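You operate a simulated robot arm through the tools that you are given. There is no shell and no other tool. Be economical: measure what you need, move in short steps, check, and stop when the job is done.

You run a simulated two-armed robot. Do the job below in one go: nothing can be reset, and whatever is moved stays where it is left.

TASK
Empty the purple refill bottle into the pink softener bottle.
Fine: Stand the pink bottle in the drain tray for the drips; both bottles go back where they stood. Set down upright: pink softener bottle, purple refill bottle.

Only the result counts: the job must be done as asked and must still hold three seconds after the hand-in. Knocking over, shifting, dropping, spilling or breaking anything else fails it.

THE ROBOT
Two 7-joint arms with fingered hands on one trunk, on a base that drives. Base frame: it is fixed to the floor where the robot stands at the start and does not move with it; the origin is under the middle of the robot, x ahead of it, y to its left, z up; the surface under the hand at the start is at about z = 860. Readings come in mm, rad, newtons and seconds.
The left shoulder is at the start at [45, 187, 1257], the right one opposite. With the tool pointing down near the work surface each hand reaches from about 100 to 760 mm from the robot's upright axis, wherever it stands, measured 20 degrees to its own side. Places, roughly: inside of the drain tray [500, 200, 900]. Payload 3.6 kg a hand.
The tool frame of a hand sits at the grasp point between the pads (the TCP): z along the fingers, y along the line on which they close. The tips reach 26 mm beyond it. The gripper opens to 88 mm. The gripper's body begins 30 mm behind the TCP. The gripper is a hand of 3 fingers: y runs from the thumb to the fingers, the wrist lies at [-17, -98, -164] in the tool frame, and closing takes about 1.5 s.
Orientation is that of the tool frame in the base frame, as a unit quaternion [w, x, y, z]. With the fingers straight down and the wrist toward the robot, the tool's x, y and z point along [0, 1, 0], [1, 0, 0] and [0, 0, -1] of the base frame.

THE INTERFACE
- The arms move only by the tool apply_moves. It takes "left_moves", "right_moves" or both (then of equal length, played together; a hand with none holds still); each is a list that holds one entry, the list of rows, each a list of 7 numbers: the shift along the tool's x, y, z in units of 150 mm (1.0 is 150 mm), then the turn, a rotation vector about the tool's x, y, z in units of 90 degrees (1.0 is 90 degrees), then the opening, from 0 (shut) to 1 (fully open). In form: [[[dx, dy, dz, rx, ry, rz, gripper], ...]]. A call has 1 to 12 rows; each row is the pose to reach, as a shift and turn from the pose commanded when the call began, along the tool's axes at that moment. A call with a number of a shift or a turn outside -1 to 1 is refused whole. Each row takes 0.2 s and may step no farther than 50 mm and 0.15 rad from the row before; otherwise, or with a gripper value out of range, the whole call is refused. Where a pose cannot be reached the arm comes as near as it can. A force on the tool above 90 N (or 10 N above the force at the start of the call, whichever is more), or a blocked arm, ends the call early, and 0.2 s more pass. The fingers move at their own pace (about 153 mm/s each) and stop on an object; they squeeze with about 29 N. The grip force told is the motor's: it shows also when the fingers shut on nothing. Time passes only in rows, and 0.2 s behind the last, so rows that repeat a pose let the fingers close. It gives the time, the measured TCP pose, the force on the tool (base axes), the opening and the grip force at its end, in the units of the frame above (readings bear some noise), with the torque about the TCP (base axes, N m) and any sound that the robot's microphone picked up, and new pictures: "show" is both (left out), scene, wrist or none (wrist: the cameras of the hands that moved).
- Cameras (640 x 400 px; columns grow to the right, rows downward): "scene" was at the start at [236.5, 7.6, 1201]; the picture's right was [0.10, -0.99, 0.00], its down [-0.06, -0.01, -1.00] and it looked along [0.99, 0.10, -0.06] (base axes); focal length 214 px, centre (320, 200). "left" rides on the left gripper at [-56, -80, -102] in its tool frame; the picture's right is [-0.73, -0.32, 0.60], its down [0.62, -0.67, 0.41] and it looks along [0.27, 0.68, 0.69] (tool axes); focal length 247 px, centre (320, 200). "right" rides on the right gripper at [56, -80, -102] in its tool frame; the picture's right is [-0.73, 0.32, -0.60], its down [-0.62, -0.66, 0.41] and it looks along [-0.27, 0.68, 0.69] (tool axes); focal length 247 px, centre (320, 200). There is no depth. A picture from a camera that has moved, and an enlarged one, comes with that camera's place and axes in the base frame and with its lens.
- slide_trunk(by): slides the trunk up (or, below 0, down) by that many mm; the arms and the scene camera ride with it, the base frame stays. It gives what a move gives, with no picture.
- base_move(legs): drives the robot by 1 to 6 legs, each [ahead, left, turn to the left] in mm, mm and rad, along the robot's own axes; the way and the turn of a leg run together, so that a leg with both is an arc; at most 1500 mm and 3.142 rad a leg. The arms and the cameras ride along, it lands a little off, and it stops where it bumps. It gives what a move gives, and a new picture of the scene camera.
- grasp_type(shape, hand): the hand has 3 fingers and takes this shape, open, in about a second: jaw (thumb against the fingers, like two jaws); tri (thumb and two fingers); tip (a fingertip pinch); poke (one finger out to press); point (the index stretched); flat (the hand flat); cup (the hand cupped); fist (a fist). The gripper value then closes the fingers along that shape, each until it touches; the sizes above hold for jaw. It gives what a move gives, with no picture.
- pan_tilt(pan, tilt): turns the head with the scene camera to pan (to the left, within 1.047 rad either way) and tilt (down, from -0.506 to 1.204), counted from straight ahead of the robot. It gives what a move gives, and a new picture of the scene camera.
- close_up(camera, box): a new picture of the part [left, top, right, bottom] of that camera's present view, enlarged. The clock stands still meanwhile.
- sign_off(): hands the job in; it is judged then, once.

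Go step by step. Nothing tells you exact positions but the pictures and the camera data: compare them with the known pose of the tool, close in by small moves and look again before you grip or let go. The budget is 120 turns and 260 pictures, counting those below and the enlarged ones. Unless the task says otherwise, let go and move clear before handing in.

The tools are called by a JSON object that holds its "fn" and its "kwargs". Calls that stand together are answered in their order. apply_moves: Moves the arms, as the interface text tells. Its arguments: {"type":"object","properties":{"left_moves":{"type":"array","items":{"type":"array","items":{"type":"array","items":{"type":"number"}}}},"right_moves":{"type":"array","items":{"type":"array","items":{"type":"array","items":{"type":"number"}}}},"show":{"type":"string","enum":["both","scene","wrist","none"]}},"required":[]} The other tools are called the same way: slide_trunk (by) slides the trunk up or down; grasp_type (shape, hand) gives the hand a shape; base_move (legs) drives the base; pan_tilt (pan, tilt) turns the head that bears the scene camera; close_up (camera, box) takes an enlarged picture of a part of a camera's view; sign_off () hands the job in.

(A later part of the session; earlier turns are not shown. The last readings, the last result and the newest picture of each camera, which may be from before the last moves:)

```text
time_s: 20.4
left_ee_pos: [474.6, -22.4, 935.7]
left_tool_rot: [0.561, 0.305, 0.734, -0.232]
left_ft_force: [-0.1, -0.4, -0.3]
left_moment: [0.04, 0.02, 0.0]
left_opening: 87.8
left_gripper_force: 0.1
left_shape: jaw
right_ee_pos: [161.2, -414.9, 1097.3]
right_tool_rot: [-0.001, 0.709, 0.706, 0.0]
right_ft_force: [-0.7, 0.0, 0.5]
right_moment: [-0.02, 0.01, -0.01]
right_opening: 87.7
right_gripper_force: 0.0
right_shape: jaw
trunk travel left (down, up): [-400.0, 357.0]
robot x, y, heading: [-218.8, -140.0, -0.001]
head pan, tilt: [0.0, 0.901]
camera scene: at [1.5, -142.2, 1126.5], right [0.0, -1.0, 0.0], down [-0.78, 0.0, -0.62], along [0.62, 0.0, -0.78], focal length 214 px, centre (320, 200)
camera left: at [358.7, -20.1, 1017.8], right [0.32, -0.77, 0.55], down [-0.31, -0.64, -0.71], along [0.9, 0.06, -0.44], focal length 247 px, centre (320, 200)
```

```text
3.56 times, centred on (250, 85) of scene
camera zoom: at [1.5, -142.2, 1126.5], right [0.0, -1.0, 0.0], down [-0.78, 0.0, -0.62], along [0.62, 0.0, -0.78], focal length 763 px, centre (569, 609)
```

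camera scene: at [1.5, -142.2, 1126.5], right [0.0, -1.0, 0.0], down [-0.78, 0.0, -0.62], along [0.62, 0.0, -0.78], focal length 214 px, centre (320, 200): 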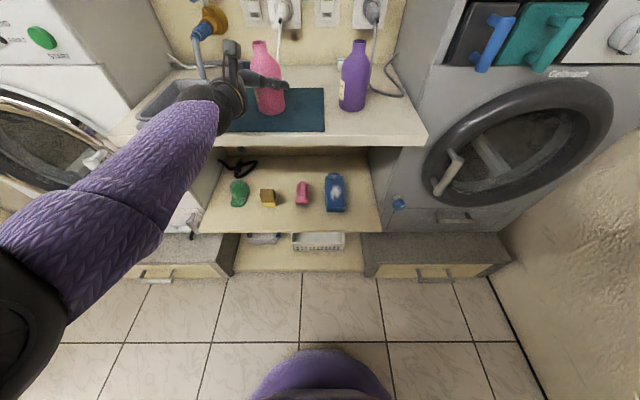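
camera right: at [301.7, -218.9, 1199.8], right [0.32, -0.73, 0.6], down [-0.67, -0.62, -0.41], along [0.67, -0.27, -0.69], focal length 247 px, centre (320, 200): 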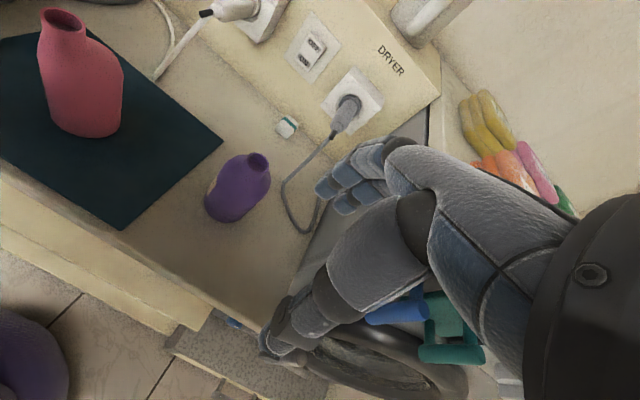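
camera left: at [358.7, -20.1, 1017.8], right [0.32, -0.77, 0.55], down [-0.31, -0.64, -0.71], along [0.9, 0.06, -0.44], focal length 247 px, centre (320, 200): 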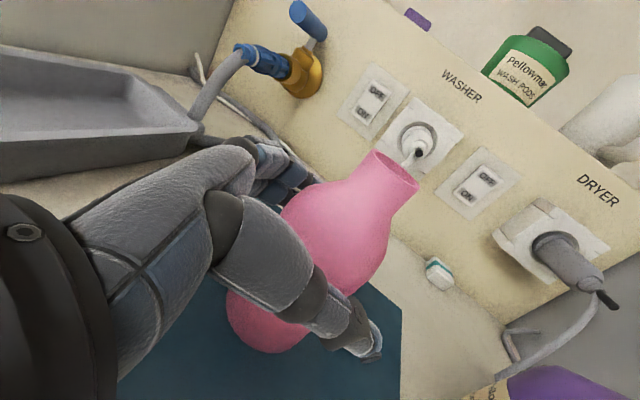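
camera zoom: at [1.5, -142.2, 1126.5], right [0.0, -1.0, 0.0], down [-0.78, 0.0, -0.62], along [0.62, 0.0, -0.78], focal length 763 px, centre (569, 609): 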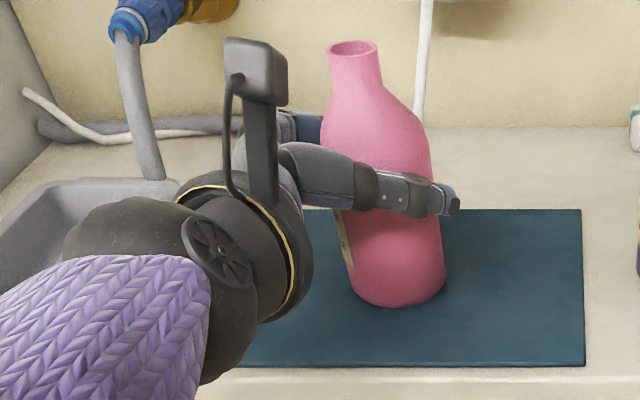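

Bottle sits in the hand, undisturbed. Record the grip pose [474.6,-22.4,935.7] and close.

{"fn": "apply_moves", "kwargs": {"left_moves": [[[0, 0, 0, 0, 0, 0, 0.75], [0, 0, 0, 0, 0, 0, 0.6], [0, 0, 0, 0, 0, 0, 0.5], [0, 0, 0, 0, 0, 0, 0.4], [0, 0, 0, 0, 0, 0, 0.3], [0, 0, 0, 0, 0, 0, 0.3], [0, 0, 0, 0, 0, 0, 0.3], [0, 0, 0, 0, 0, 0, 0.3], [0, 0, 0, 0, 0, 0, 0.3]]], "show": "wrist"}}

{"fn": "close_up", "kwargs": {"camera": "scene", "box": [160, 30, 340, 140]}}

```text
time_s: 22.4
left_ee_pos: [474.9, -23.7, 936.8]
left_tool_rot: [0.56, 0.305, 0.734, -0.233]
left_ft_force: [1.5, 1.7, 1.3]
left_moment: [0.13, -0.12, -0.01]
left_opening: 49.6
left_gripper_force: 28.7
left_shape: jaw
right_ee_pos: [161.8, -415.6, 1097.0]
right_tool_rot: [-0.001, 0.709, 0.705, -0.001]
right_ft_force: [0.0, -0.1, 0.3]
right_moment: [0.01, 0.02, 0.0]
right_opening: 87.8
right_gripper_force: 0.1
right_shape: jaw
trunk travel left (down, up): [-400.0, 357.0]
robot x, y, heading: [-221.0, -139.9, -0.001]
head pan, tilt: [0.0, 0.901]
camera left: at [358.6, -20.1, 1017.7], right [0.32, -0.77, 0.55], down [-0.31, -0.64, -0.71], along [0.9, 0.06, -0.44], focal length 247 px, centre (320, 200)
```

left: 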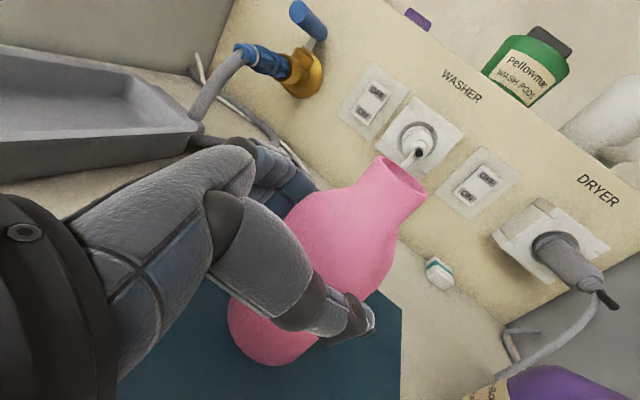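

```text
3.56 times, centred on (250, 85) of scene
camera zoom: at [1.6, -142.2, 1126.5], right [0.0, -1.0, 0.0], down [-0.78, 0.0, -0.62], along [0.62, 0.0, -0.78], focal length 763 px, centre (569, 609)
```

zoom: 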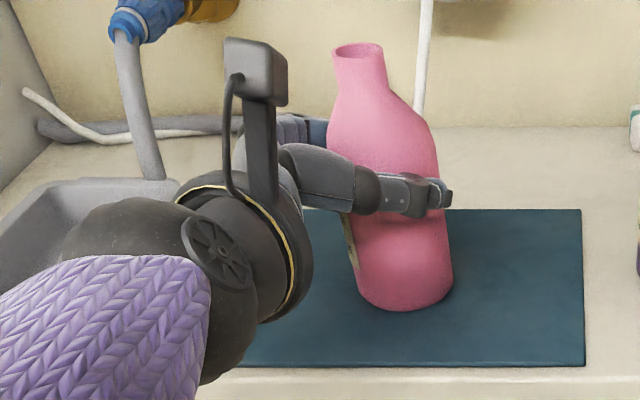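

Gripped at 28.7 N; the bottle shifted only a few mm. A small test lift of 30 mm.

{"fn": "apply_moves", "kwargs": {"left_moves": [[[-0.048, 0, -0.013, 0, 0, 0, 0.3], [-0.097, 0, -0.026, 0, 0, 0, 0.3], [-0.145, 0, -0.039, 0, 0, 0, 0.3], [-0.193, 0, -0.052, 0, 0, 0, 0.3], [-0.193, 0, -0.052, 0, 0, 0, 0.3]]], "show": "wrist"}}

{"fn": "close_up", "kwargs": {"camera": "scene", "box": [160, 30, 340, 140]}}

```text
time_s: 23.6
left_ee_pos: [476.3, -14.4, 965.0]
left_tool_rot: [0.56, 0.305, 0.737, -0.225]
left_ft_force: [0.1, 1.0, -1.2]
left_moment: [0.05, 0.0, -0.01]
left_opening: 49.7
left_gripper_force: 29.4
left_shape: jaw
right_ee_pos: [161.4, -416.1, 1098.6]
right_tool_rot: [-0.001, 0.708, 0.706, -0.001]
right_ft_force: [0.9, 0.6, 0.5]
right_moment: [0.02, 0.02, 0.02]
right_opening: 87.7
right_gripper_force: 0.1
right_shape: jaw
trunk travel left (down, up): [-400.0, 357.0]
robot x, y, heading: [-218.3, -143.4, -0.003]
head pan, tilt: [0.0, 0.901]
camera left: at [360.1, -12.3, 1046.0], right [0.32, -0.78, 0.54], down [-0.3, -0.63, -0.72], along [0.9, 0.07, -0.44], focal length 247 px, centre (320, 200)
```

left: 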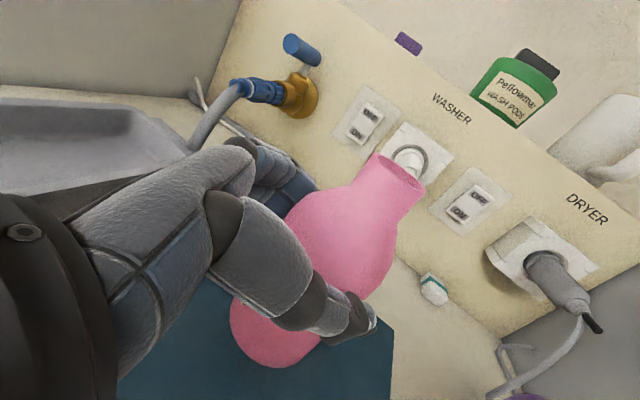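

```text
3.56 times, centred on (250, 85) of scene
camera zoom: at [1.7, -142.2, 1126.5], right [0.0, -1.0, 0.0], down [-0.78, 0.0, -0.62], along [0.62, 0.0, -0.78], focal length 763 px, centre (569, 609)
```

zoom: 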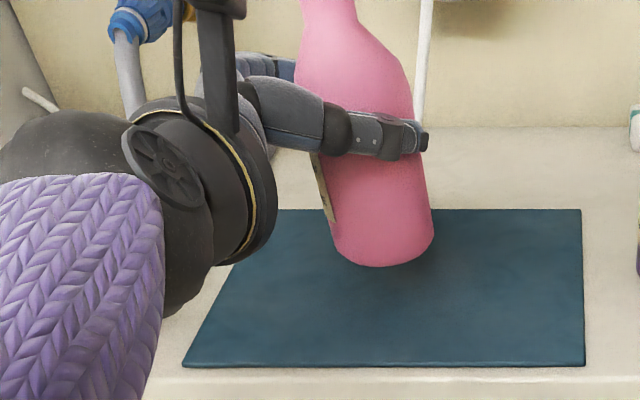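

Held firmly. I'll raise by the trunk, keeping the arm as is, to clear the tray rim.

{"fn": "slide_trunk", "kwargs": {"by": 50}}

{"fn": "base_move", "kwargs": {"legs": [[-5, 200, 0]]}}

{"fn": "close_up", "kwargs": {"camera": "scene", "box": [140, 20, 340, 145]}}

```text
time_s: 24.5
left_ee_pos: [476.6, -11.8, 1013.8]
left_tool_rot: [0.56, 0.305, 0.736, -0.225]
left_ft_force: [-0.3, 0.8, -1.6]
left_moment: [0.01, 0.03, 0.02]
left_opening: 49.7
left_gripper_force: 28.6
left_shape: jaw
right_ee_pos: [162.3, -416.3, 1146.9]
right_tool_rot: [-0.001, 0.708, 0.706, -0.001]
right_ft_force: [0.4, 0.1, -0.1]
right_moment: [0.04, -0.03, -0.02]
right_opening: 87.7
right_gripper_force: 0.0
right_shape: jaw
trunk travel left (down, up): [-450.0, 307.0]
robot x, y, heading: [-217.3, -137.8, 0.002]
head pan, tilt: [0.0, 0.901]
```

```text
time_s: 26.1
left_ee_pos: [472.7, 189.0, 1017.3]
left_tool_rot: [0.561, 0.305, 0.736, -0.226]
left_ft_force: [-0.8, -0.1, -0.8]
left_moment: [-0.01, 0.0, -0.04]
left_opening: 49.8
left_gripper_force: 28.9
left_shape: jaw
right_ee_pos: [157.8, -214.2, 1148.2]
right_tool_rot: [0.0, 0.708, 0.706, -0.001]
right_ft_force: [1.0, -0.3, 0.5]
right_moment: [0.0, 0.01, 0.03]
right_opening: 87.6
right_gripper_force: 0.1
right_shape: jaw
trunk travel left (down, up): [-450.0, 307.0]
robot x, y, heading: [-224.1, 58.1, 0.003]
head pan, tilt: [0.0, 0.901]
camera scene: at [-7.5, 58.8, 1179.3], right [0.0, -1.0, 0.0], down [-0.78, 0.0, -0.62], along [0.62, 0.0, -0.78], focal length 214 px, centre (320, 200)
```

scene: 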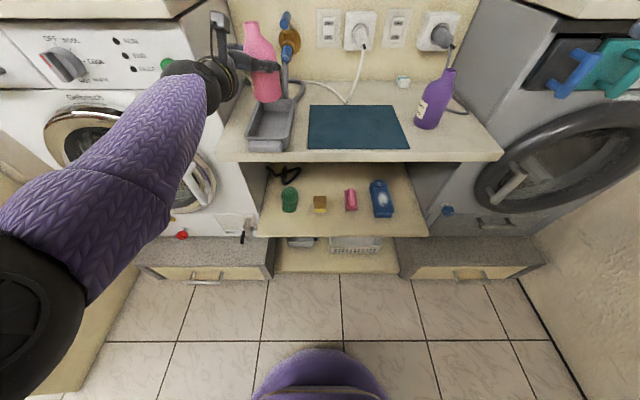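

```text
3.20 times, centred on (240, 82) of scene
camera zoom: at [-7.5, 58.8, 1179.3], right [0.0, -1.0, 0.0], down [-0.78, 0.0, -0.62], along [0.62, 0.0, -0.78], focal length 686 px, centre (576, 576)
```

zoom: 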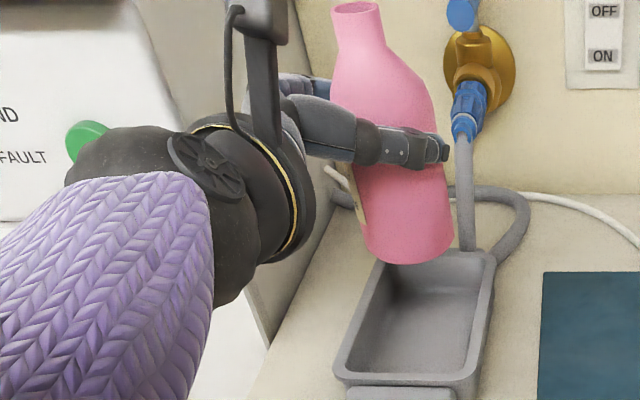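

The bottle hangs at about [476,174], centred over the tray. I'll lower it by the trunk most of the way.

{"fn": "slide_trunk", "kwargs": {"by": -55}}

{"fn": "close_up", "kwargs": {"camera": "scene", "box": [180, 30, 340, 145]}}

{"fn": "close_up", "kwargs": {"camera": "left", "box": [0, 0, 640, 400]}}

```text
time_s: 27.0
left_ee_pos: [476.6, 206.0, 961.3]
left_tool_rot: [0.561, 0.307, 0.739, -0.21]
left_ft_force: [1.0, -0.4, -2.2]
left_moment: [-0.03, 0.01, 0.04]
left_opening: 49.7
left_gripper_force: 28.8
left_shape: jaw
right_ee_pos: [157.8, -216.1, 1093.7]
right_tool_rot: [-0.001, 0.708, 0.706, -0.001]
right_ft_force: [0.0, 0.9, -0.4]
right_moment: [-0.02, -0.05, 0.03]
right_opening: 87.6
right_gripper_force: 0.1
right_shape: jaw
trunk travel left (down, up): [-395.0, 362.0]
robot x, y, heading: [-225.9, 60.0, -0.004]
head pan, tilt: [0.0, 0.901]
```

```text
3.48 times, centred on (260, 88) of scene
camera zoom: at [-2.3, 57.8, 1121.3], right [0.0, -1.0, 0.0], down [-0.78, 0.0, -0.62], along [0.62, 0.0, -0.78], focal length 746 px, centre (529, 591)
```

zoom: 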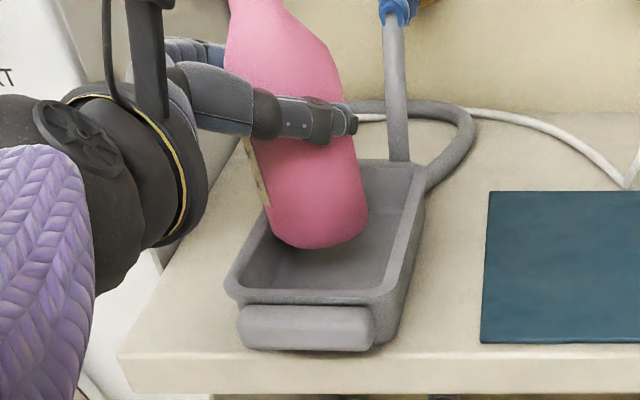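

```text
1.00 times, centred on (320, 200) of left (not enlarged: the box is as wide or as high as the picture)
camera zoom: at [359.7, 203.0, 1042.0], right [0.33, -0.78, 0.52], down [-0.28, -0.61, -0.74], along [0.9, 0.1, -0.43], focal length 247 px, centre (320, 200)
```

zoom: 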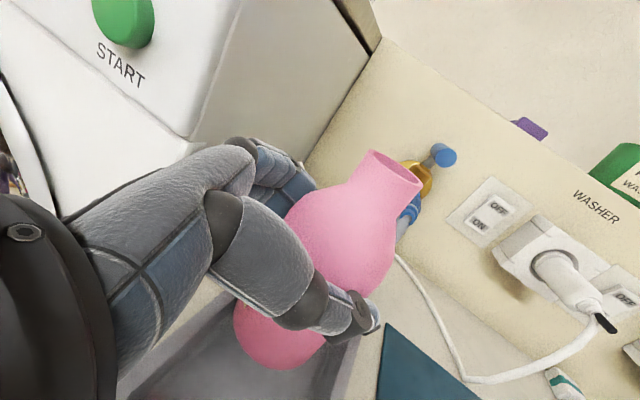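

The hand drifted left a little; the bottle is about 15 mm left of the tray centre. I'll nudge the base right.

{"fn": "base_move", "kwargs": {"legs": [[0, -15, 0]]}}

{"fn": "close_up", "kwargs": {"camera": "scene", "box": [180, 30, 340, 145]}}

```text
time_s: 27.8
left_ee_pos: [477.0, 188.9, 963.0]
left_tool_rot: [0.561, 0.308, 0.739, -0.21]
left_ft_force: [-0.2, -0.2, -1.1]
left_moment: [-0.01, 0.0, 0.03]
left_opening: 49.6
left_gripper_force: 29.1
left_shape: jaw
right_ee_pos: [158.7, -232.2, 1091.2]
right_tool_rot: [-0.002, 0.708, 0.706, -0.001]
right_ft_force: [0.6, 0.3, 0.3]
right_moment: [-0.01, -0.03, 0.01]
right_opening: 87.6
right_gripper_force: 0.0
right_shape: jaw
trunk travel left (down, up): [-395.0, 362.0]
robot x, y, heading: [-224.3, 43.4, -0.001]
head pan, tilt: [0.0, 0.901]
camera scene: at [-2.2, 41.0, 1121.2], right [0.0, -1.0, 0.0], down [-0.78, 0.0, -0.62], along [0.62, 0.0, -0.78], focal length 214 px, centre (320, 200)
```

scene: 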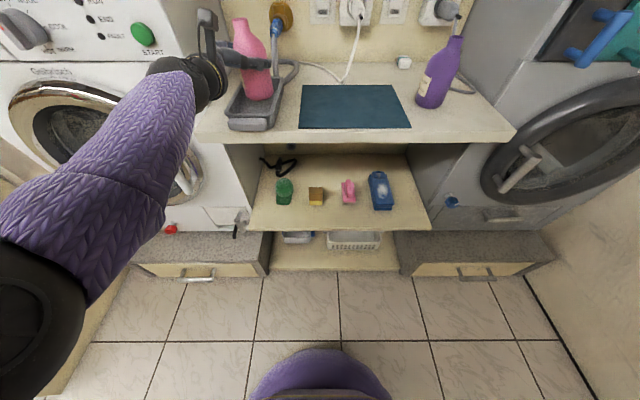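

```text
3.48 times, centred on (260, 88) of scene
camera zoom: at [-2.2, 41.0, 1121.2], right [0.0, -1.0, 0.0], down [-0.78, 0.0, -0.62], along [0.62, 0.0, -0.78], focal length 746 px, centre (529, 591)
```

zoom: 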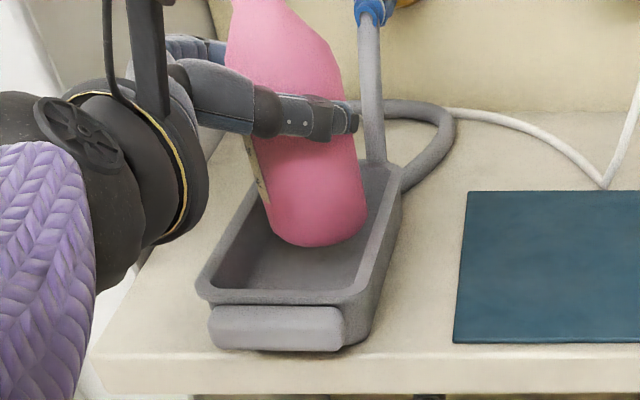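

Centred within the tray walls now (inner y ≈ 137–211, bottle at 176). Lowering further in a small step.

{"fn": "slide_trunk", "kwargs": {"by": -12}}

{"fn": "close_up", "kwargs": {"camera": "scene", "box": [180, 30, 340, 145]}}

```text
time_s: 28.4
left_ee_pos: [477.2, 196.8, 951.5]
left_tool_rot: [0.561, 0.309, 0.74, -0.204]
left_ft_force: [-0.4, 0.5, -1.5]
left_moment: [0.03, 0.0, 0.02]
left_opening: 49.4
left_gripper_force: 29.0
left_shape: jaw
right_ee_pos: [159.5, -231.9, 1081.1]
right_tool_rot: [-0.002, 0.708, 0.707, -0.002]
right_ft_force: [0.1, 0.0, -0.2]
right_moment: [0.01, -0.03, 0.0]
right_opening: 87.9
right_gripper_force: 0.1
right_shape: jaw
trunk travel left (down, up): [-383.0, 374.0]
robot x, y, heading: [-224.5, 49.2, -0.003]
head pan, tilt: [0.0, 0.901]
```

```text
3.48 times, centred on (260, 88) of scene
camera zoom: at [-1.3, 42.5, 1108.5], right [0.0, -1.0, 0.0], down [-0.78, 0.0, -0.62], along [0.62, 0.0, -0.78], focal length 746 px, centre (529, 591)
```

zoom: 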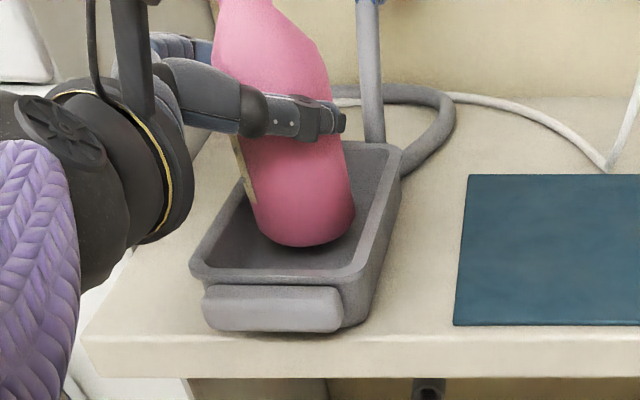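

Still drifting left a few mm with slides. I'll correct with the arm: 8 mm right, 6 mm down.

{"fn": "apply_moves", "kwargs": {"left_moves": [[[0.013, -0.02, 0.023, 0, 0, 0, 0.3], [0.026, -0.041, 0.046, 0, 0, 0, 0.3], [0.026, -0.041, 0.046, 0, 0, 0, 0.3]]], "show": "none"}}

{"fn": "close_up", "kwargs": {"camera": "scene", "box": [180, 30, 340, 145]}}

```text
time_s: 29.2
left_ee_pos: [478.3, 191.3, 943.3]
left_tool_rot: [0.561, 0.309, 0.741, -0.202]
left_ft_force: [-0.9, 0.3, -1.2]
left_moment: [0.01, 0.03, -0.04]
left_opening: 49.6
left_gripper_force: 28.8
left_shape: jaw
right_ee_pos: [159.9, -232.2, 1080.1]
right_tool_rot: [-0.002, 0.708, 0.706, -0.003]
right_ft_force: [0.5, -0.2, 0.6]
right_moment: [0.02, -0.01, 0.0]
right_opening: 87.6
right_gripper_force: 0.0
right_shape: jaw
trunk travel left (down, up): [-383.0, 374.0]
robot x, y, heading: [-222.1, 45.7, -0.003]
head pan, tilt: [0.0, 0.901]
```

```text
3.48 times, centred on (260, 88) of scene
camera zoom: at [-0.8, 42.3, 1108.4], right [0.0, -1.0, 0.0], down [-0.78, 0.0, -0.62], along [0.62, 0.0, -0.78], focal length 746 px, centre (529, 591)
```

zoom: 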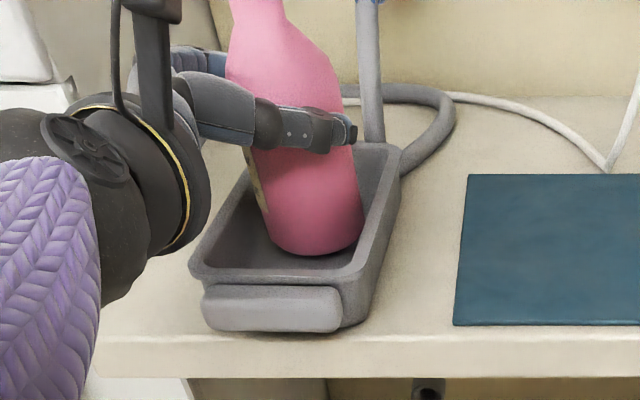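

Close to the floor. Another 5 mm right and 5 mm down, watching the force.

{"fn": "apply_moves", "kwargs": {"left_moves": [[[0.0, -0.024, 0.02, 0, 0, 0, 0.3], [0.012, -0.025, 0.026, 0, 0, 0, 0.3], [0.024, -0.026, 0.031, 0, 0, 0, 0.3], [0.024, -0.026, 0.031, 0, 0, 0, 0.3]]], "show": "none"}}

{"fn": "close_up", "kwargs": {"camera": "scene", "box": [200, 50, 320, 135]}}

```text
time_s: 30.2
left_ee_pos: [478.9, 187.3, 940.8]
left_tool_rot: [0.562, 0.308, 0.741, -0.202]
left_ft_force: [0.1, 0.4, -1.5]
left_moment: [0.06, -0.01, 0.01]
left_opening: 49.9
left_gripper_force: 29.3
left_shape: jaw
right_ee_pos: [160.6, -232.7, 1080.7]
right_tool_rot: [-0.002, 0.709, 0.705, -0.003]
right_ft_force: [0.1, 0.3, 0.1]
right_moment: [-0.06, -0.03, 0.01]
right_opening: 87.8
right_gripper_force: 0.0
right_shape: jaw
trunk travel left (down, up): [-383.0, 374.0]
robot x, y, heading: [-223.6, 43.1, -0.006]
head pan, tilt: [0.0, 0.901]
```

```text
4.71 times, centred on (260, 92) of scene
camera zoom: at [-0.8, 42.3, 1108.4], right [0.0, -1.0, 0.0], down [-0.78, 0.0, -0.62], along [0.62, 0.0, -0.78], focal length 1009 px, centre (602, 706)
```

zoom: 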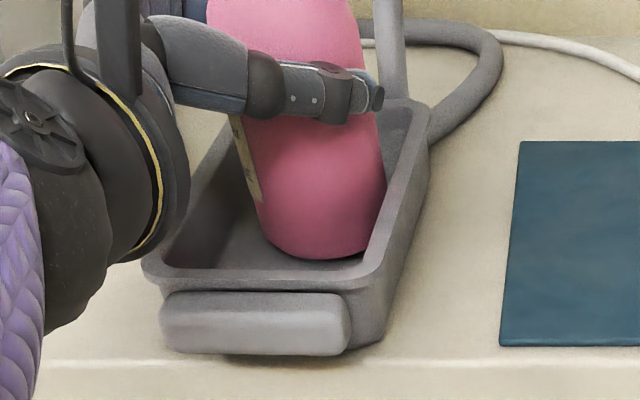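

Now centred (y≈175). Lowering in 2 mm steps to contact.

{"fn": "apply_moves", "kwargs": {"left_moves": [[[0.013, 0, 0.004, 0, 0, 0, 0.3], [0.026, 0, 0.008, 0, 0, 0, 0.3], [0.039, 0, 0.011, 0, 0, 0, 0.3], [0.039, 0, 0.011, 0, 0, 0, 0.3]]], "show": "none"}}

{"fn": "close_up", "kwargs": {"camera": "scene", "box": [200, 20, 320, 135]}}

```text
time_s: 31.2
left_ee_pos: [478.2, 178.4, 937.5]
left_tool_rot: [0.563, 0.308, 0.739, -0.208]
left_ft_force: [-1.2, 0.7, -0.8]
left_moment: [0.05, 0.0, 0.04]
left_opening: 49.7
left_gripper_force: 28.6
left_shape: jaw
right_ee_pos: [160.3, -232.2, 1080.7]
right_tool_rot: [-0.002, 0.709, 0.706, -0.002]
right_ft_force: [-0.3, 0.1, -0.6]
right_moment: [-0.01, 0.04, -0.04]
right_opening: 87.6
right_gripper_force: 0.1
right_shape: jaw
trunk travel left (down, up): [-383.0, 374.0]
robot x, y, heading: [-224.1, 46.5, -0.001]
head pan, tilt: [0.0, 0.901]
```

```text
3.48 times, centred on (260, 78) of scene
camera zoom: at [-0.8, 42.4, 1108.4], right [0.0, -1.0, 0.0], down [-0.78, 0.0, -0.62], along [0.62, 0.0, -0.78], focal length 746 px, centre (529, 626)
```

zoom: 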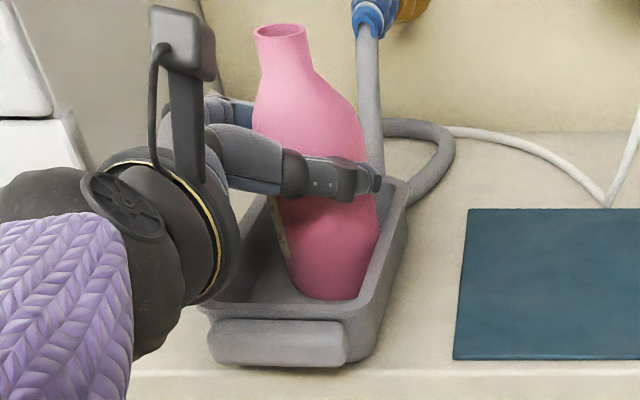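

The hand slipped about 9 mm right and the bottle seems to lean on the tray's right wall. I'll back it off left and check the tray position.

{"fn": "apply_moves", "kwargs": {"left_moves": [[[-0.004, 0.03, -0.03, 0, 0, 0, 0.3], [-0.007, 0.059, -0.059, 0, 0, 0, 0.3]]], "show": "none"}}

{"fn": "close_up", "kwargs": {"camera": "scene", "box": [180, 30, 340, 145]}}

```text
time_s: 31.8
left_ee_pos: [475.2, 185.9, 937.9]
left_tool_rot: [0.561, 0.309, 0.738, -0.212]
left_ft_force: [0.0, -0.2, 2.6]
left_moment: [-0.01, -0.07, 0.01]
left_opening: 49.5
left_gripper_force: 28.9
left_shape: jaw
right_ee_pos: [160.1, -232.2, 1079.8]
right_tool_rot: [-0.002, 0.708, 0.706, -0.002]
right_ft_force: [-0.3, 0.2, 0.0]
right_moment: [0.02, -0.02, -0.01]
right_opening: 87.9
right_gripper_force: 0.1
right_shape: jaw
trunk travel left (down, up): [-383.0, 374.0]
robot x, y, heading: [-222.1, 48.3, -0.007]
head pan, tilt: [0.0, 0.901]
```

```text
3.48 times, centred on (260, 88) of scene
camera zoom: at [-1.1, 42.1, 1108.5], right [0.0, -1.0, 0.0], down [-0.78, 0.0, -0.62], along [0.62, 0.0, -0.78], focal length 746 px, centre (529, 591)
```

zoom: 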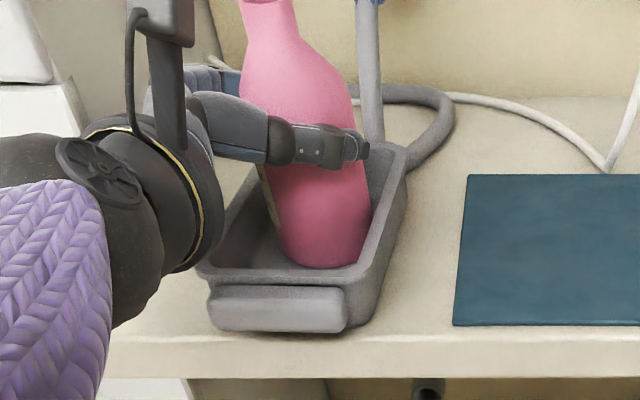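

The bottle now rests on the tray floor (upward force 2.6 N); the tray shifted about 3 mm only. Releasing.

{"fn": "apply_moves", "kwargs": {"left_moves": [[[0, 0, 0, 0, 0, 0, 0.6], [0, 0, 0, 0, 0, 0, 0.7], [0, 0, 0, 0, 0, 0, 0.85], [0, 0, 0, 0, 0, 0, 1], [0, 0, 0, 0, 0, 0, 1]]], "show": "wrist"}}

{"fn": "close_up", "kwargs": {"camera": "scene", "box": [180, 30, 340, 145]}}

```text
time_s: 33.0
left_ee_pos: [475.8, 188.9, 938.1]
left_tool_rot: [0.562, 0.308, 0.738, -0.209]
left_ft_force: [-0.3, 0.0, -0.3]
left_moment: [0.0, -0.01, 0.01]
left_opening: 87.5
left_gripper_force: 0.0
left_shape: jaw
right_ee_pos: [159.6, -232.2, 1080.8]
right_tool_rot: [-0.002, 0.708, 0.706, -0.001]
right_ft_force: [0.7, -0.5, 0.4]
right_moment: [0.0, 0.0, 0.0]
right_opening: 87.7
right_gripper_force: 0.1
right_shape: jaw
trunk travel left (down, up): [-383.0, 374.0]
robot x, y, heading: [-223.5, 45.1, -0.007]
head pan, tilt: [0.0, 0.901]
camera left: at [360.3, 186.0, 1018.0], right [0.33, -0.78, 0.52], down [-0.28, -0.61, -0.74], along [0.9, 0.1, -0.43], focal length 247 px, centre (320, 200)
```

left: 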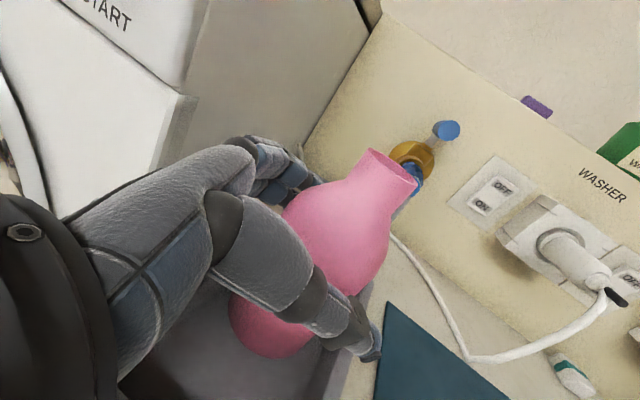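

```text
3.48 times, centred on (260, 88) of scene
camera zoom: at [-0.9, 42.3, 1108.4], right [0.0, -1.0, 0.0], down [-0.78, 0.0, -0.62], along [0.62, 0.0, -0.78], focal length 746 px, centre (529, 591)
```

zoom: 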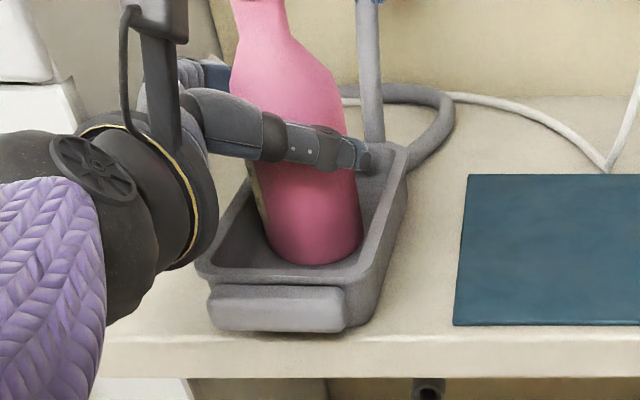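

Standing free. I'll withdraw along the finger direction by driving diagonally, then back.

{"fn": "base_move", "kwargs": {"legs": [[-62, 62, 0]]}}

{"fn": "close_up", "kwargs": {"camera": "scene", "box": [180, 10, 360, 130]}}

```text
time_s: 34.1
left_ee_pos: [414.6, 251.2, 938.7]
left_tool_rot: [0.562, 0.307, 0.739, -0.21]
left_ft_force: [0.1, 0.8, -0.3]
left_moment: [0.03, 0.02, 0.0]
left_opening: 87.6
left_gripper_force: 0.0
left_shape: jaw
right_ee_pos: [96.2, -169.2, 1080.4]
right_tool_rot: [-0.002, 0.708, 0.706, -0.003]
right_ft_force: [-0.2, 0.4, 0.2]
right_moment: [0.01, -0.02, 0.0]
right_opening: 87.7
right_gripper_force: 0.1
right_shape: jaw
trunk travel left (down, up): [-383.0, 374.0]
robot x, y, heading: [-285.8, 105.5, -0.001]
head pan, tilt: [0.0, 0.901]
camera scene: at [-63.9, 105.8, 1108.7], right [0.0, -1.0, 0.0], down [-0.78, 0.0, -0.62], along [0.62, 0.0, -0.78], focal length 214 px, centre (320, 200)
```

scene: 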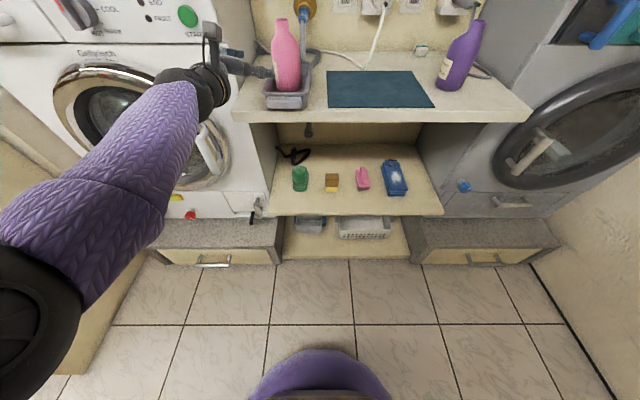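

```text
3.33 times, centred on (270, 70) of scene
camera zoom: at [-63.9, 105.8, 1108.7], right [0.0, -1.0, 0.0], down [-0.78, 0.0, -0.62], along [0.62, 0.0, -0.78], focal length 715 px, centre (487, 633)
```

zoom: 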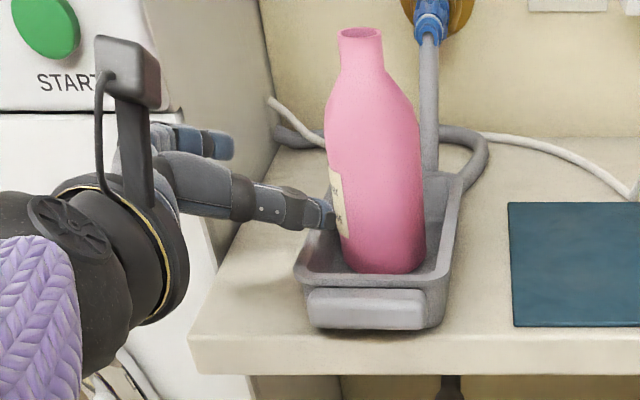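

Pink stands upright in the tray and the hand is clear. I'll back away and fold the left arm to the fingers-down posture.

{"fn": "base_move", "kwargs": {"legs": [[-250, 0, 0]]}}

{"fn": "apply_moves", "kwargs": {"left_moves": [[[-0.052, -0.048, -0.087, 0.032, 0.069, 0.039, 1], [-0.104, -0.097, -0.173, 0.063, 0.139, 0.078, 1], [-0.156, -0.145, -0.26, 0.095, 0.208, 0.116, 1], [-0.208, -0.194, -0.347, 0.127, 0.277, 0.155, 1], [-0.26, -0.242, -0.433, 0.158, 0.346, 0.194, 1], [-0.313, -0.291, -0.52, 0.19, 0.416, 0.233, 1], [-0.365, -0.339, -0.606, 0.221, 0.485, 0.272, 1], [-0.417, -0.388, -0.693, 0.253, 0.554, 0.311, 1], [-0.469, -0.436, -0.78, 0.285, 0.623, 0.349, 1], [-0.521, -0.485, -0.866, 0.316, 0.693, 0.388, 1], [-0.573, -0.533, -0.953, 0.348, 0.762, 0.427, 1]]], "show": "none"}}

```text
time_s: 35.9
left_ee_pos: [164.0, 251.4, 939.4]
left_tool_rot: [0.562, 0.307, 0.739, -0.211]
left_ft_force: [0.7, 0.1, 0.4]
left_moment: [0.03, 0.03, 0.01]
left_opening: 87.5
left_gripper_force: 0.1
left_shape: jaw
right_ee_pos: [-153.5, -169.1, 1081.2]
right_tool_rot: [-0.004, 0.708, 0.706, -0.003]
right_ft_force: [-0.2, -0.3, 0.1]
right_moment: [-0.01, 0.01, 0.0]
right_opening: 87.6
right_gripper_force: 0.0
right_shape: jaw
trunk travel left (down, up): [-383.0, 374.0]
robot x, y, heading: [-535.6, 108.6, -0.004]
head pan, tilt: [0.0, 0.901]
camera scene: at [-314.7, 105.4, 1108.7], right [0.0, -1.0, 0.0], down [-0.78, 0.0, -0.62], along [0.62, 0.0, -0.78], focal length 214 px, centre (320, 200)
```

scene: 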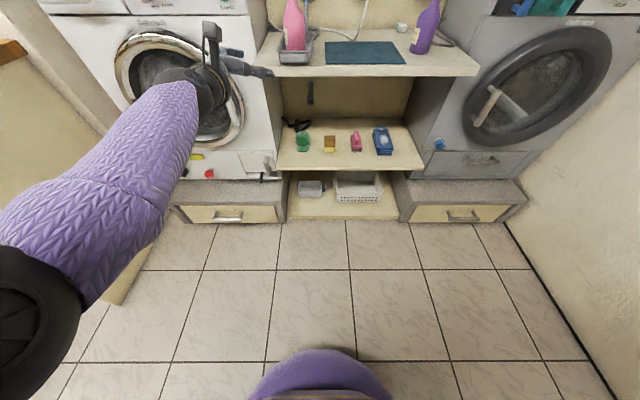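

```text
time_s: 38.3
left_ee_pos: [24.9, 269.4, 1057.8]
left_tool_rot: [-0.002, 0.708, 0.706, 0.0]
left_ft_force: [0.4, 0.6, 0.1]
left_moment: [-0.01, 0.03, 0.02]
left_opening: 87.9
left_gripper_force: 0.0
left_shape: jaw
right_ee_pos: [-152.5, -169.4, 1081.3]
right_tool_rot: [-0.003, 0.708, 0.707, -0.003]
right_ft_force: [0.0, 0.4, -0.1]
right_moment: [-0.01, -0.03, -0.01]
right_opening: 87.7
right_gripper_force: 0.0
right_shape: jaw
trunk travel left (down, up): [-383.0, 374.0]
robot x, y, heading: [-534.3, 109.4, 0.002]
head pan, tilt: [0.0, 0.901]
```

Left arm clean. Retract it and extend the right hand forward, fingers down, at once.

{"fn": "apply_moves", "kwargs": {"left_moves": [[[0.04, -0.2, -0.12, 0, 0, 0, 1], [0.08, -0.4, -0.24, 0, 0, 0, 1], [0.12, -0.6, -0.36, 0, 0, 0, 1], [0.16, -0.8, -0.48, 0, 0, 0, 1], [0.2, -1.0, -0.6, 0, 0, 0, 1]]], "right_moves": [[[0.1, 0.2, 0, 0, 0, 0, 1], [0.2, 0.4, 0, 0, 0, 0, 1], [0.3, 0.6, 0, 0, 0, 0, 1], [0.4, 0.8, 0, 0, 0, 0, 1], [0.5, 1.0, 0, 0, 0, 0, 1]]], "show": "none"}}

{"fn": "apply_moves", "kwargs": {"right_moves": [[[0.005, 0.05, 0.012, -0.0296, 0.0715, 0.0386, 1], [0.01, 0.1, 0.024, -0.0593, 0.1431, 0.0773, 1], [0.015, 0.15, 0.036, -0.0889, 0.2146, 0.1159, 1], [0.02, 0.2, 0.048, -0.1185, 0.2862, 0.1545, 1], [0.025, 0.25, 0.06, -0.1482, 0.3577, 0.1932, 1], [0.03, 0.3, 0.073, -0.1778, 0.4293, 0.2318, 1], [0.035, 0.35, 0.085, -0.2075, 0.5008, 0.2705, 1], [0.04, 0.4, 0.097, -0.2371, 0.5724, 0.3091, 1], [0.045, 0.45, 0.109, -0.2667, 0.6439, 0.3477, 1], [0.05, 0.5, 0.121, -0.2964, 0.7155, 0.3864, 1], [0.055, 0.55, 0.133, -0.326, 0.787, 0.425, 1], [0.055, 0.55, 0.133, -0.326, 0.787, 0.425, 1]]], "show": "scene"}}

```text
time_s: 39.7
left_ee_pos: [-54.8, 319.3, 1111.7]
left_tool_rot: [0.007, 0.689, 0.723, 0.049]
left_ft_force: [0.5, -0.1, -0.8]
left_moment: [0.01, 0.01, -0.01]
left_opening: 87.8
left_gripper_force: 0.0
left_shape: jaw
left hand out of reach, approached as far as the arm can: row 3, 4, 5
right_ee_pos: [-1.7, -94.1, 1079.4]
right_tool_rot: [-0.003, 0.708, 0.706, -0.002]
right_ft_force: [0.5, 0.0, 0.5]
right_moment: [-0.03, 0.02, 0.0]
right_opening: 87.5
right_gripper_force: 0.1
right_shape: jaw
trunk travel left (down, up): [-383.0, 374.0]
robot x, y, heading: [-539.7, 105.0, -0.001]
head pan, tilt: [0.0, 0.901]
stopped in row 5 (left hand): the arm was blocked; the commanded pose is now the measured one
```

```text
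time_s: 42.3
left_ee_pos: [-53.9, 319.8, 1111.8]
left_tool_rot: [0.005, 0.69, 0.723, 0.048]
left_ft_force: [0.4, -0.4, 0.4]
left_moment: [0.02, 0.01, -0.02]
left_opening: 87.8
left_gripper_force: 0.0
left_shape: jaw
right_ee_pos: [81.4, -86.5, 1058.3]
right_tool_rot: [-0.234, 0.736, 0.3, 0.56]
right_ft_force: [0.1, 0.4, -0.9]
right_moment: [0.01, -0.02, 0.01]
right_opening: 87.9
right_gripper_force: 0.1
right_shape: jaw
trunk travel left (down, up): [-383.0, 374.0]
robot x, y, heading: [-533.7, 104.6, -0.003]
head pan, tilt: [0.0, 0.901]
camera scene: at [-313.6, 105.2, 1108.4], right [0.0, -1.0, 0.0], down [-0.78, 0.0, -0.62], along [0.62, 0.0, -0.78], focal length 214 px, centre (320, 200)
```

scene: 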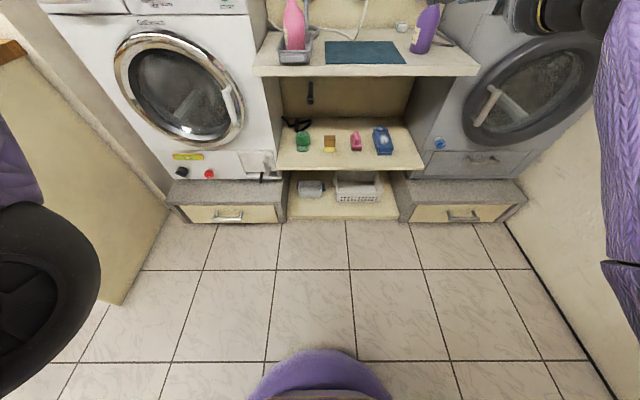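

The right hand is in the mirrored side-grasp orientation. Lower it to grasp height while still in free space.

{"fn": "apply_moves", "kwargs": {"right_moves": [[[-0.232, 0.008, 0.054, 0, 0, 0, 1], [-0.463, 0.016, 0.108, 0, 0, 0, 1], [-0.695, 0.024, 0.162, 0, 0, 0, 1], [-0.695, 0.024, 0.162, 0, 0, 0, 1], [-0.695, 0.024, 0.162, 0, 0, 0, 1]]], "show": "none"}}

```text
time_s: 43.5
left_ee_pos: [-54.0, 320.8, 1112.7]
left_tool_rot: [0.006, 0.689, 0.723, 0.049]
left_ft_force: [-0.2, 0.4, -0.2]
left_moment: [-0.01, 0.02, 0.01]
left_opening: 87.5
left_gripper_force: 0.1
left_shape: jaw
right_ee_pos: [79.9, -91.8, 951.8]
right_tool_rot: [-0.232, 0.736, 0.302, 0.56]
right_ft_force: [0.2, 0.0, -0.4]
right_moment: [0.01, 0.01, -0.01]
right_opening: 87.9
right_gripper_force: 0.1
right_shape: jaw
trunk travel left (down, up): [-383.0, 374.0]
robot x, y, heading: [-537.6, 110.0, -0.003]
head pan, tilt: [0.0, 0.901]
```

Exact. Now drive: sideways first, then forward most of the way.

{"fn": "base_move", "kwargs": {"legs": [[0, -190, 0], [310, 0, 0]]}}

{"fn": "close_up", "kwargs": {"camera": "right", "box": [0, 0, 640, 400]}}

```text
time_s: 46.8
left_ee_pos: [257.7, 128.2, 1110.2]
left_tool_rot: [0.005, 0.689, 0.723, 0.048]
left_ft_force: [-0.2, -0.4, -0.2]
left_moment: [-0.01, 0.01, -0.02]
left_opening: 87.9
left_gripper_force: 0.1
left_shape: jaw
right_ee_pos: [391.1, -282.6, 951.7]
right_tool_rot: [-0.234, 0.736, 0.301, 0.559]
right_ft_force: [0.6, 0.1, -0.5]
right_moment: [0.03, 0.0, 0.02]
right_opening: 87.6
right_gripper_force: 0.1
right_shape: jaw
trunk travel left (down, up): [-383.0, 374.0]
robot x, y, heading: [-224.6, -82.7, -0.001]
head pan, tilt: [0.0, 0.901]
camera scene: at [-1.8, -86.6, 1108.2], right [0.0, -1.0, 0.0], down [-0.78, 0.0, -0.62], along [0.62, 0.0, -0.78], focal length 214 px, centre (320, 200)
```

scene: 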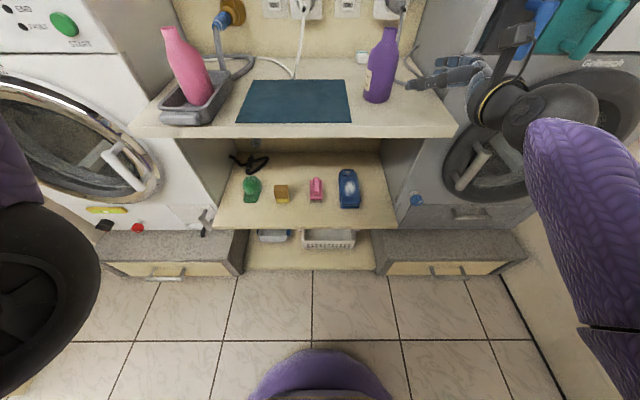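

```text
1.00 times, centred on (320, 200) of right (not enlarged: the box is as wide or as high as the picture)
camera zoom: at [275.2, -285.6, 1033.4], right [-0.33, -0.77, -0.55], down [-0.31, 0.64, -0.71], along [0.89, -0.06, -0.44], focal length 247 px, centre (320, 200)
```

zoom: 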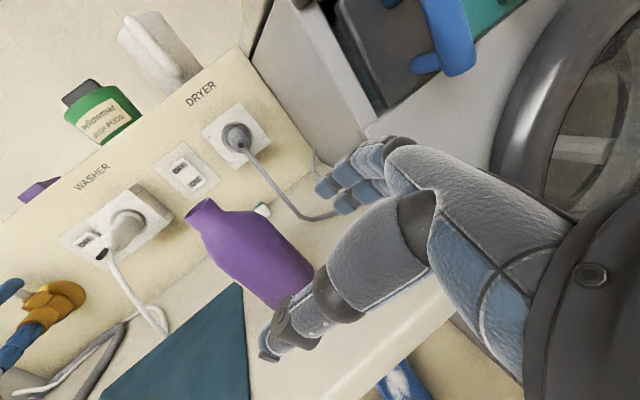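

Looking closely at the purple bottle and hand before approaching.

{"fn": "close_up", "kwargs": {"camera": "scene", "box": [320, 10, 500, 125]}}

```text
3.48 times, centred on (410, 68) of scene
camera zoom: at [-1.8, -86.6, 1108.2], right [0.0, -1.0, 0.0], down [-0.78, 0.0, -0.62], along [0.62, 0.0, -0.78], focal length 746 px, centre (7, 661)
```

zoom: 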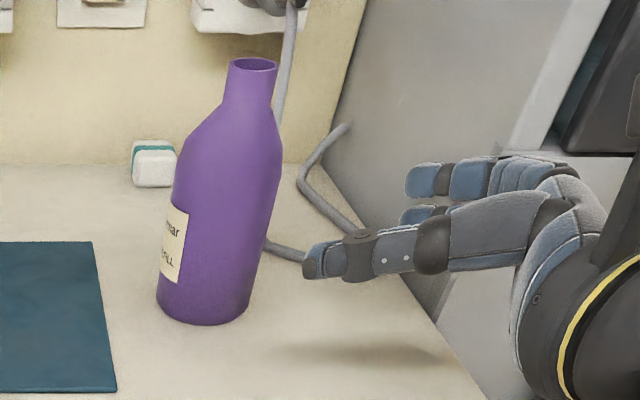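

Purple confirmed at about [503,-219], r≈31. I'll move ahead, then diagonally along the fingers, stopping 30 mm short.

{"fn": "apply_moves", "kwargs": {"right_moves": [[[0.028, 0.111, 0.107, 0, 0, 0, 1], [0.057, 0.222, 0.214, 0, 0, 0, 1], [0.055, 0.224, 0.38, 0, 0, 0, 1], [0.053, 0.225, 0.54, 0, 0, 0, 1], [0.053, 0.225, 0.54, 0, 0, 0, 1]]], "show": "wrist"}}

{"fn": "close_up", "kwargs": {"camera": "scene", "box": [320, 10, 500, 125]}}

```text
time_s: 48.0
left_ee_pos: [256.0, 129.1, 1111.7]
left_tool_rot: [0.005, 0.689, 0.723, 0.049]
left_ft_force: [-0.3, -0.4, -0.4]
left_moment: [-0.03, -0.02, -0.03]
left_opening: 87.6
left_gripper_force: 0.3
left_shape: jaw
right_ee_pos: [472.5, -251.5, 937.8]
right_tool_rot: [-0.233, 0.736, 0.301, 0.559]
right_ft_force: [-0.6, -1.0, -0.4]
right_moment: [-0.05, 0.04, 0.03]
right_opening: 87.7
right_gripper_force: 0.0
right_shape: jaw
trunk travel left (down, up): [-383.0, 374.0]
robot x, y, heading: [-223.1, -85.2, -0.007]
head pan, tilt: [0.0, 0.901]
camera right: at [355.7, -253.0, 1019.9], right [-0.33, -0.77, -0.55], down [-0.31, 0.64, -0.71], along [0.89, -0.06, -0.44], focal length 247 px, centre (320, 200)
```

right: 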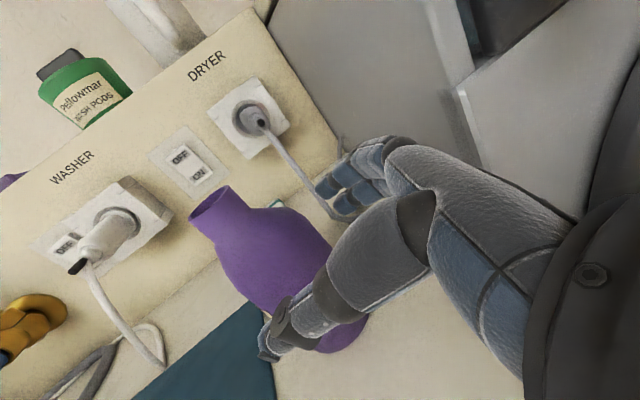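

```text
3.48 times, centred on (410, 68) of scene
camera zoom: at [-2.8, -86.7, 1108.4], right [0.0, -1.0, 0.0], down [-0.78, 0.0, -0.62], along [0.62, 0.0, -0.78], focal length 746 px, centre (7, 661)
```

zoom: 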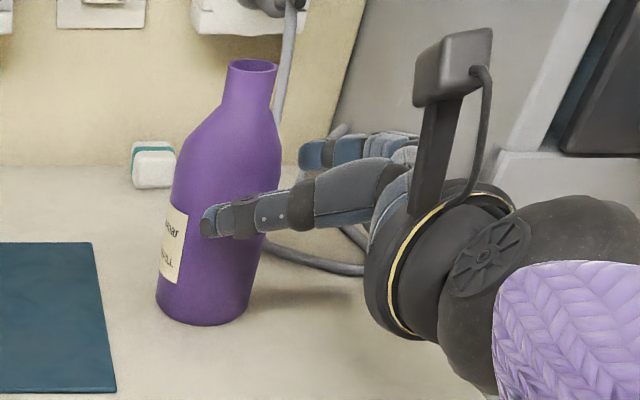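

Aligned. Final advance of 35 mm, then close.

{"fn": "apply_moves", "kwargs": {"right_moves": [[[0, 0, 0.08, 0, 0, 0, 1], [0, 0, 0.16, 0, 0, 0, 1], [0, 0, 0.235, 0, 0, 0, 1], [0, 0, 0.235, 0, 0, 0, 1], [0, 0, 0.235, 0, 0, 0, 0.85], [0, 0, 0.235, 0, 0, 0, 0.7], [0, 0, 0.235, 0, 0, 0, 0.55], [0, 0, 0.235, 0, 0, 0, 0.4], [0, 0, 0.235, 0, 0, 0, 0.3], [0, 0, 0.235, 0, 0, 0, 0.3], [0, 0, 0.235, 0, 0, 0, 0.3], [0, 0, 0.235, 0, 0, 0, 0.3]]], "show": "wrist"}}

{"fn": "close_up", "kwargs": {"camera": "scene", "box": [320, 10, 500, 125]}}

```text
time_s: 50.6
left_ee_pos: [256.0, 128.9, 1111.3]
left_tool_rot: [0.005, 0.689, 0.723, 0.049]
left_ft_force: [0.6, 0.4, 0.3]
left_moment: [-0.02, -0.01, 0.01]
left_opening: 87.8
left_gripper_force: 0.0
left_shape: jaw
right_ee_pos: [495.8, -227.2, 929.4]
right_tool_rot: [-0.233, 0.736, 0.302, 0.56]
right_ft_force: [1.2, -0.6, 1.1]
right_moment: [-0.07, -0.13, -0.03]
right_opening: 43.1
right_gripper_force: 29.6
right_shape: jaw
trunk travel left (down, up): [-383.0, 374.0]
robot x, y, heading: [-224.7, -83.4, -0.009]
head pan, tilt: [0.0, 0.901]
camera right: at [379.4, -228.9, 1011.0], right [-0.33, -0.77, -0.55], down [-0.31, 0.64, -0.71], along [0.89, -0.06, -0.44], focal length 247 px, centre (320, 200)
```

right: 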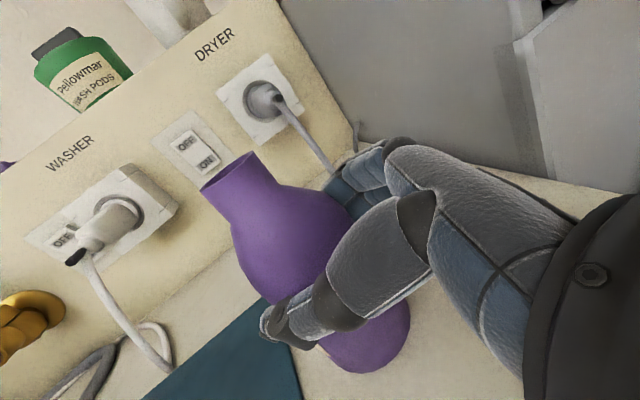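

```text
3.48 times, centred on (410, 68) of scene
camera zoom: at [-2.7, -86.6, 1108.4], right [0.0, -1.0, 0.0], down [-0.78, 0.0, -0.62], along [0.62, 0.0, -0.78], focal length 746 px, centre (7, 661)
```

zoom: 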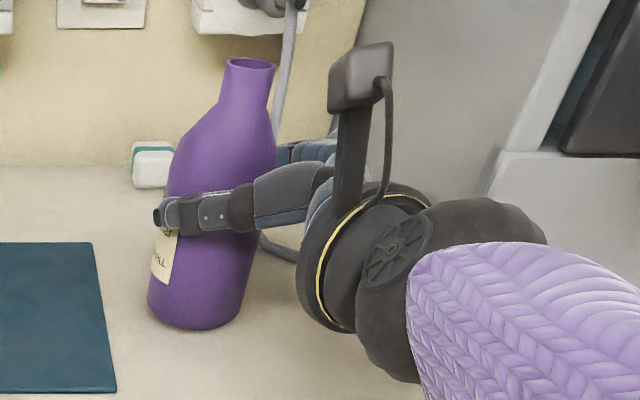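

Gripped; the bottle shifted about 6 mm in the grip, noted for putting back. Now raise by the trunk to clear everything.

{"fn": "slide_trunk", "kwargs": {"by": 30}}

{"fn": "close_up", "kwargs": {"camera": "scene", "box": [320, 0, 500, 125]}}

```text
time_s: 51.3
left_ee_pos: [256.5, 127.3, 1140.0]
left_tool_rot: [0.005, 0.69, 0.722, 0.048]
left_ft_force: [0.9, 0.7, -0.1]
left_moment: [0.0, 0.0, 0.0]
left_opening: 88.0
left_gripper_force: 0.0
left_shape: jaw
right_ee_pos: [496.2, -226.6, 958.1]
right_tool_rot: [-0.232, 0.736, 0.302, 0.56]
right_ft_force: [0.4, 0.4, -1.0]
right_moment: [-0.02, 0.0, -0.02]
right_opening: 43.1
right_gripper_force: 29.3
right_shape: jaw
trunk travel left (down, up): [-413.0, 344.0]
robot x, y, heading: [-223.2, -82.8, -0.005]
head pan, tilt: [0.0, 0.901]
```

```text
3.20 times, centred on (410, 62) of scene
camera zoom: at [-5.5, -86.7, 1140.1], right [0.0, -1.0, 0.0], down [-0.78, 0.0, -0.62], along [0.62, 0.0, -0.78], focal length 686 px, centre (32, 640)
```

zoom: 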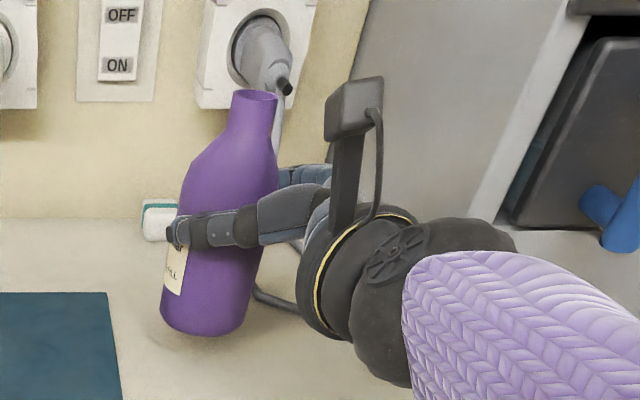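

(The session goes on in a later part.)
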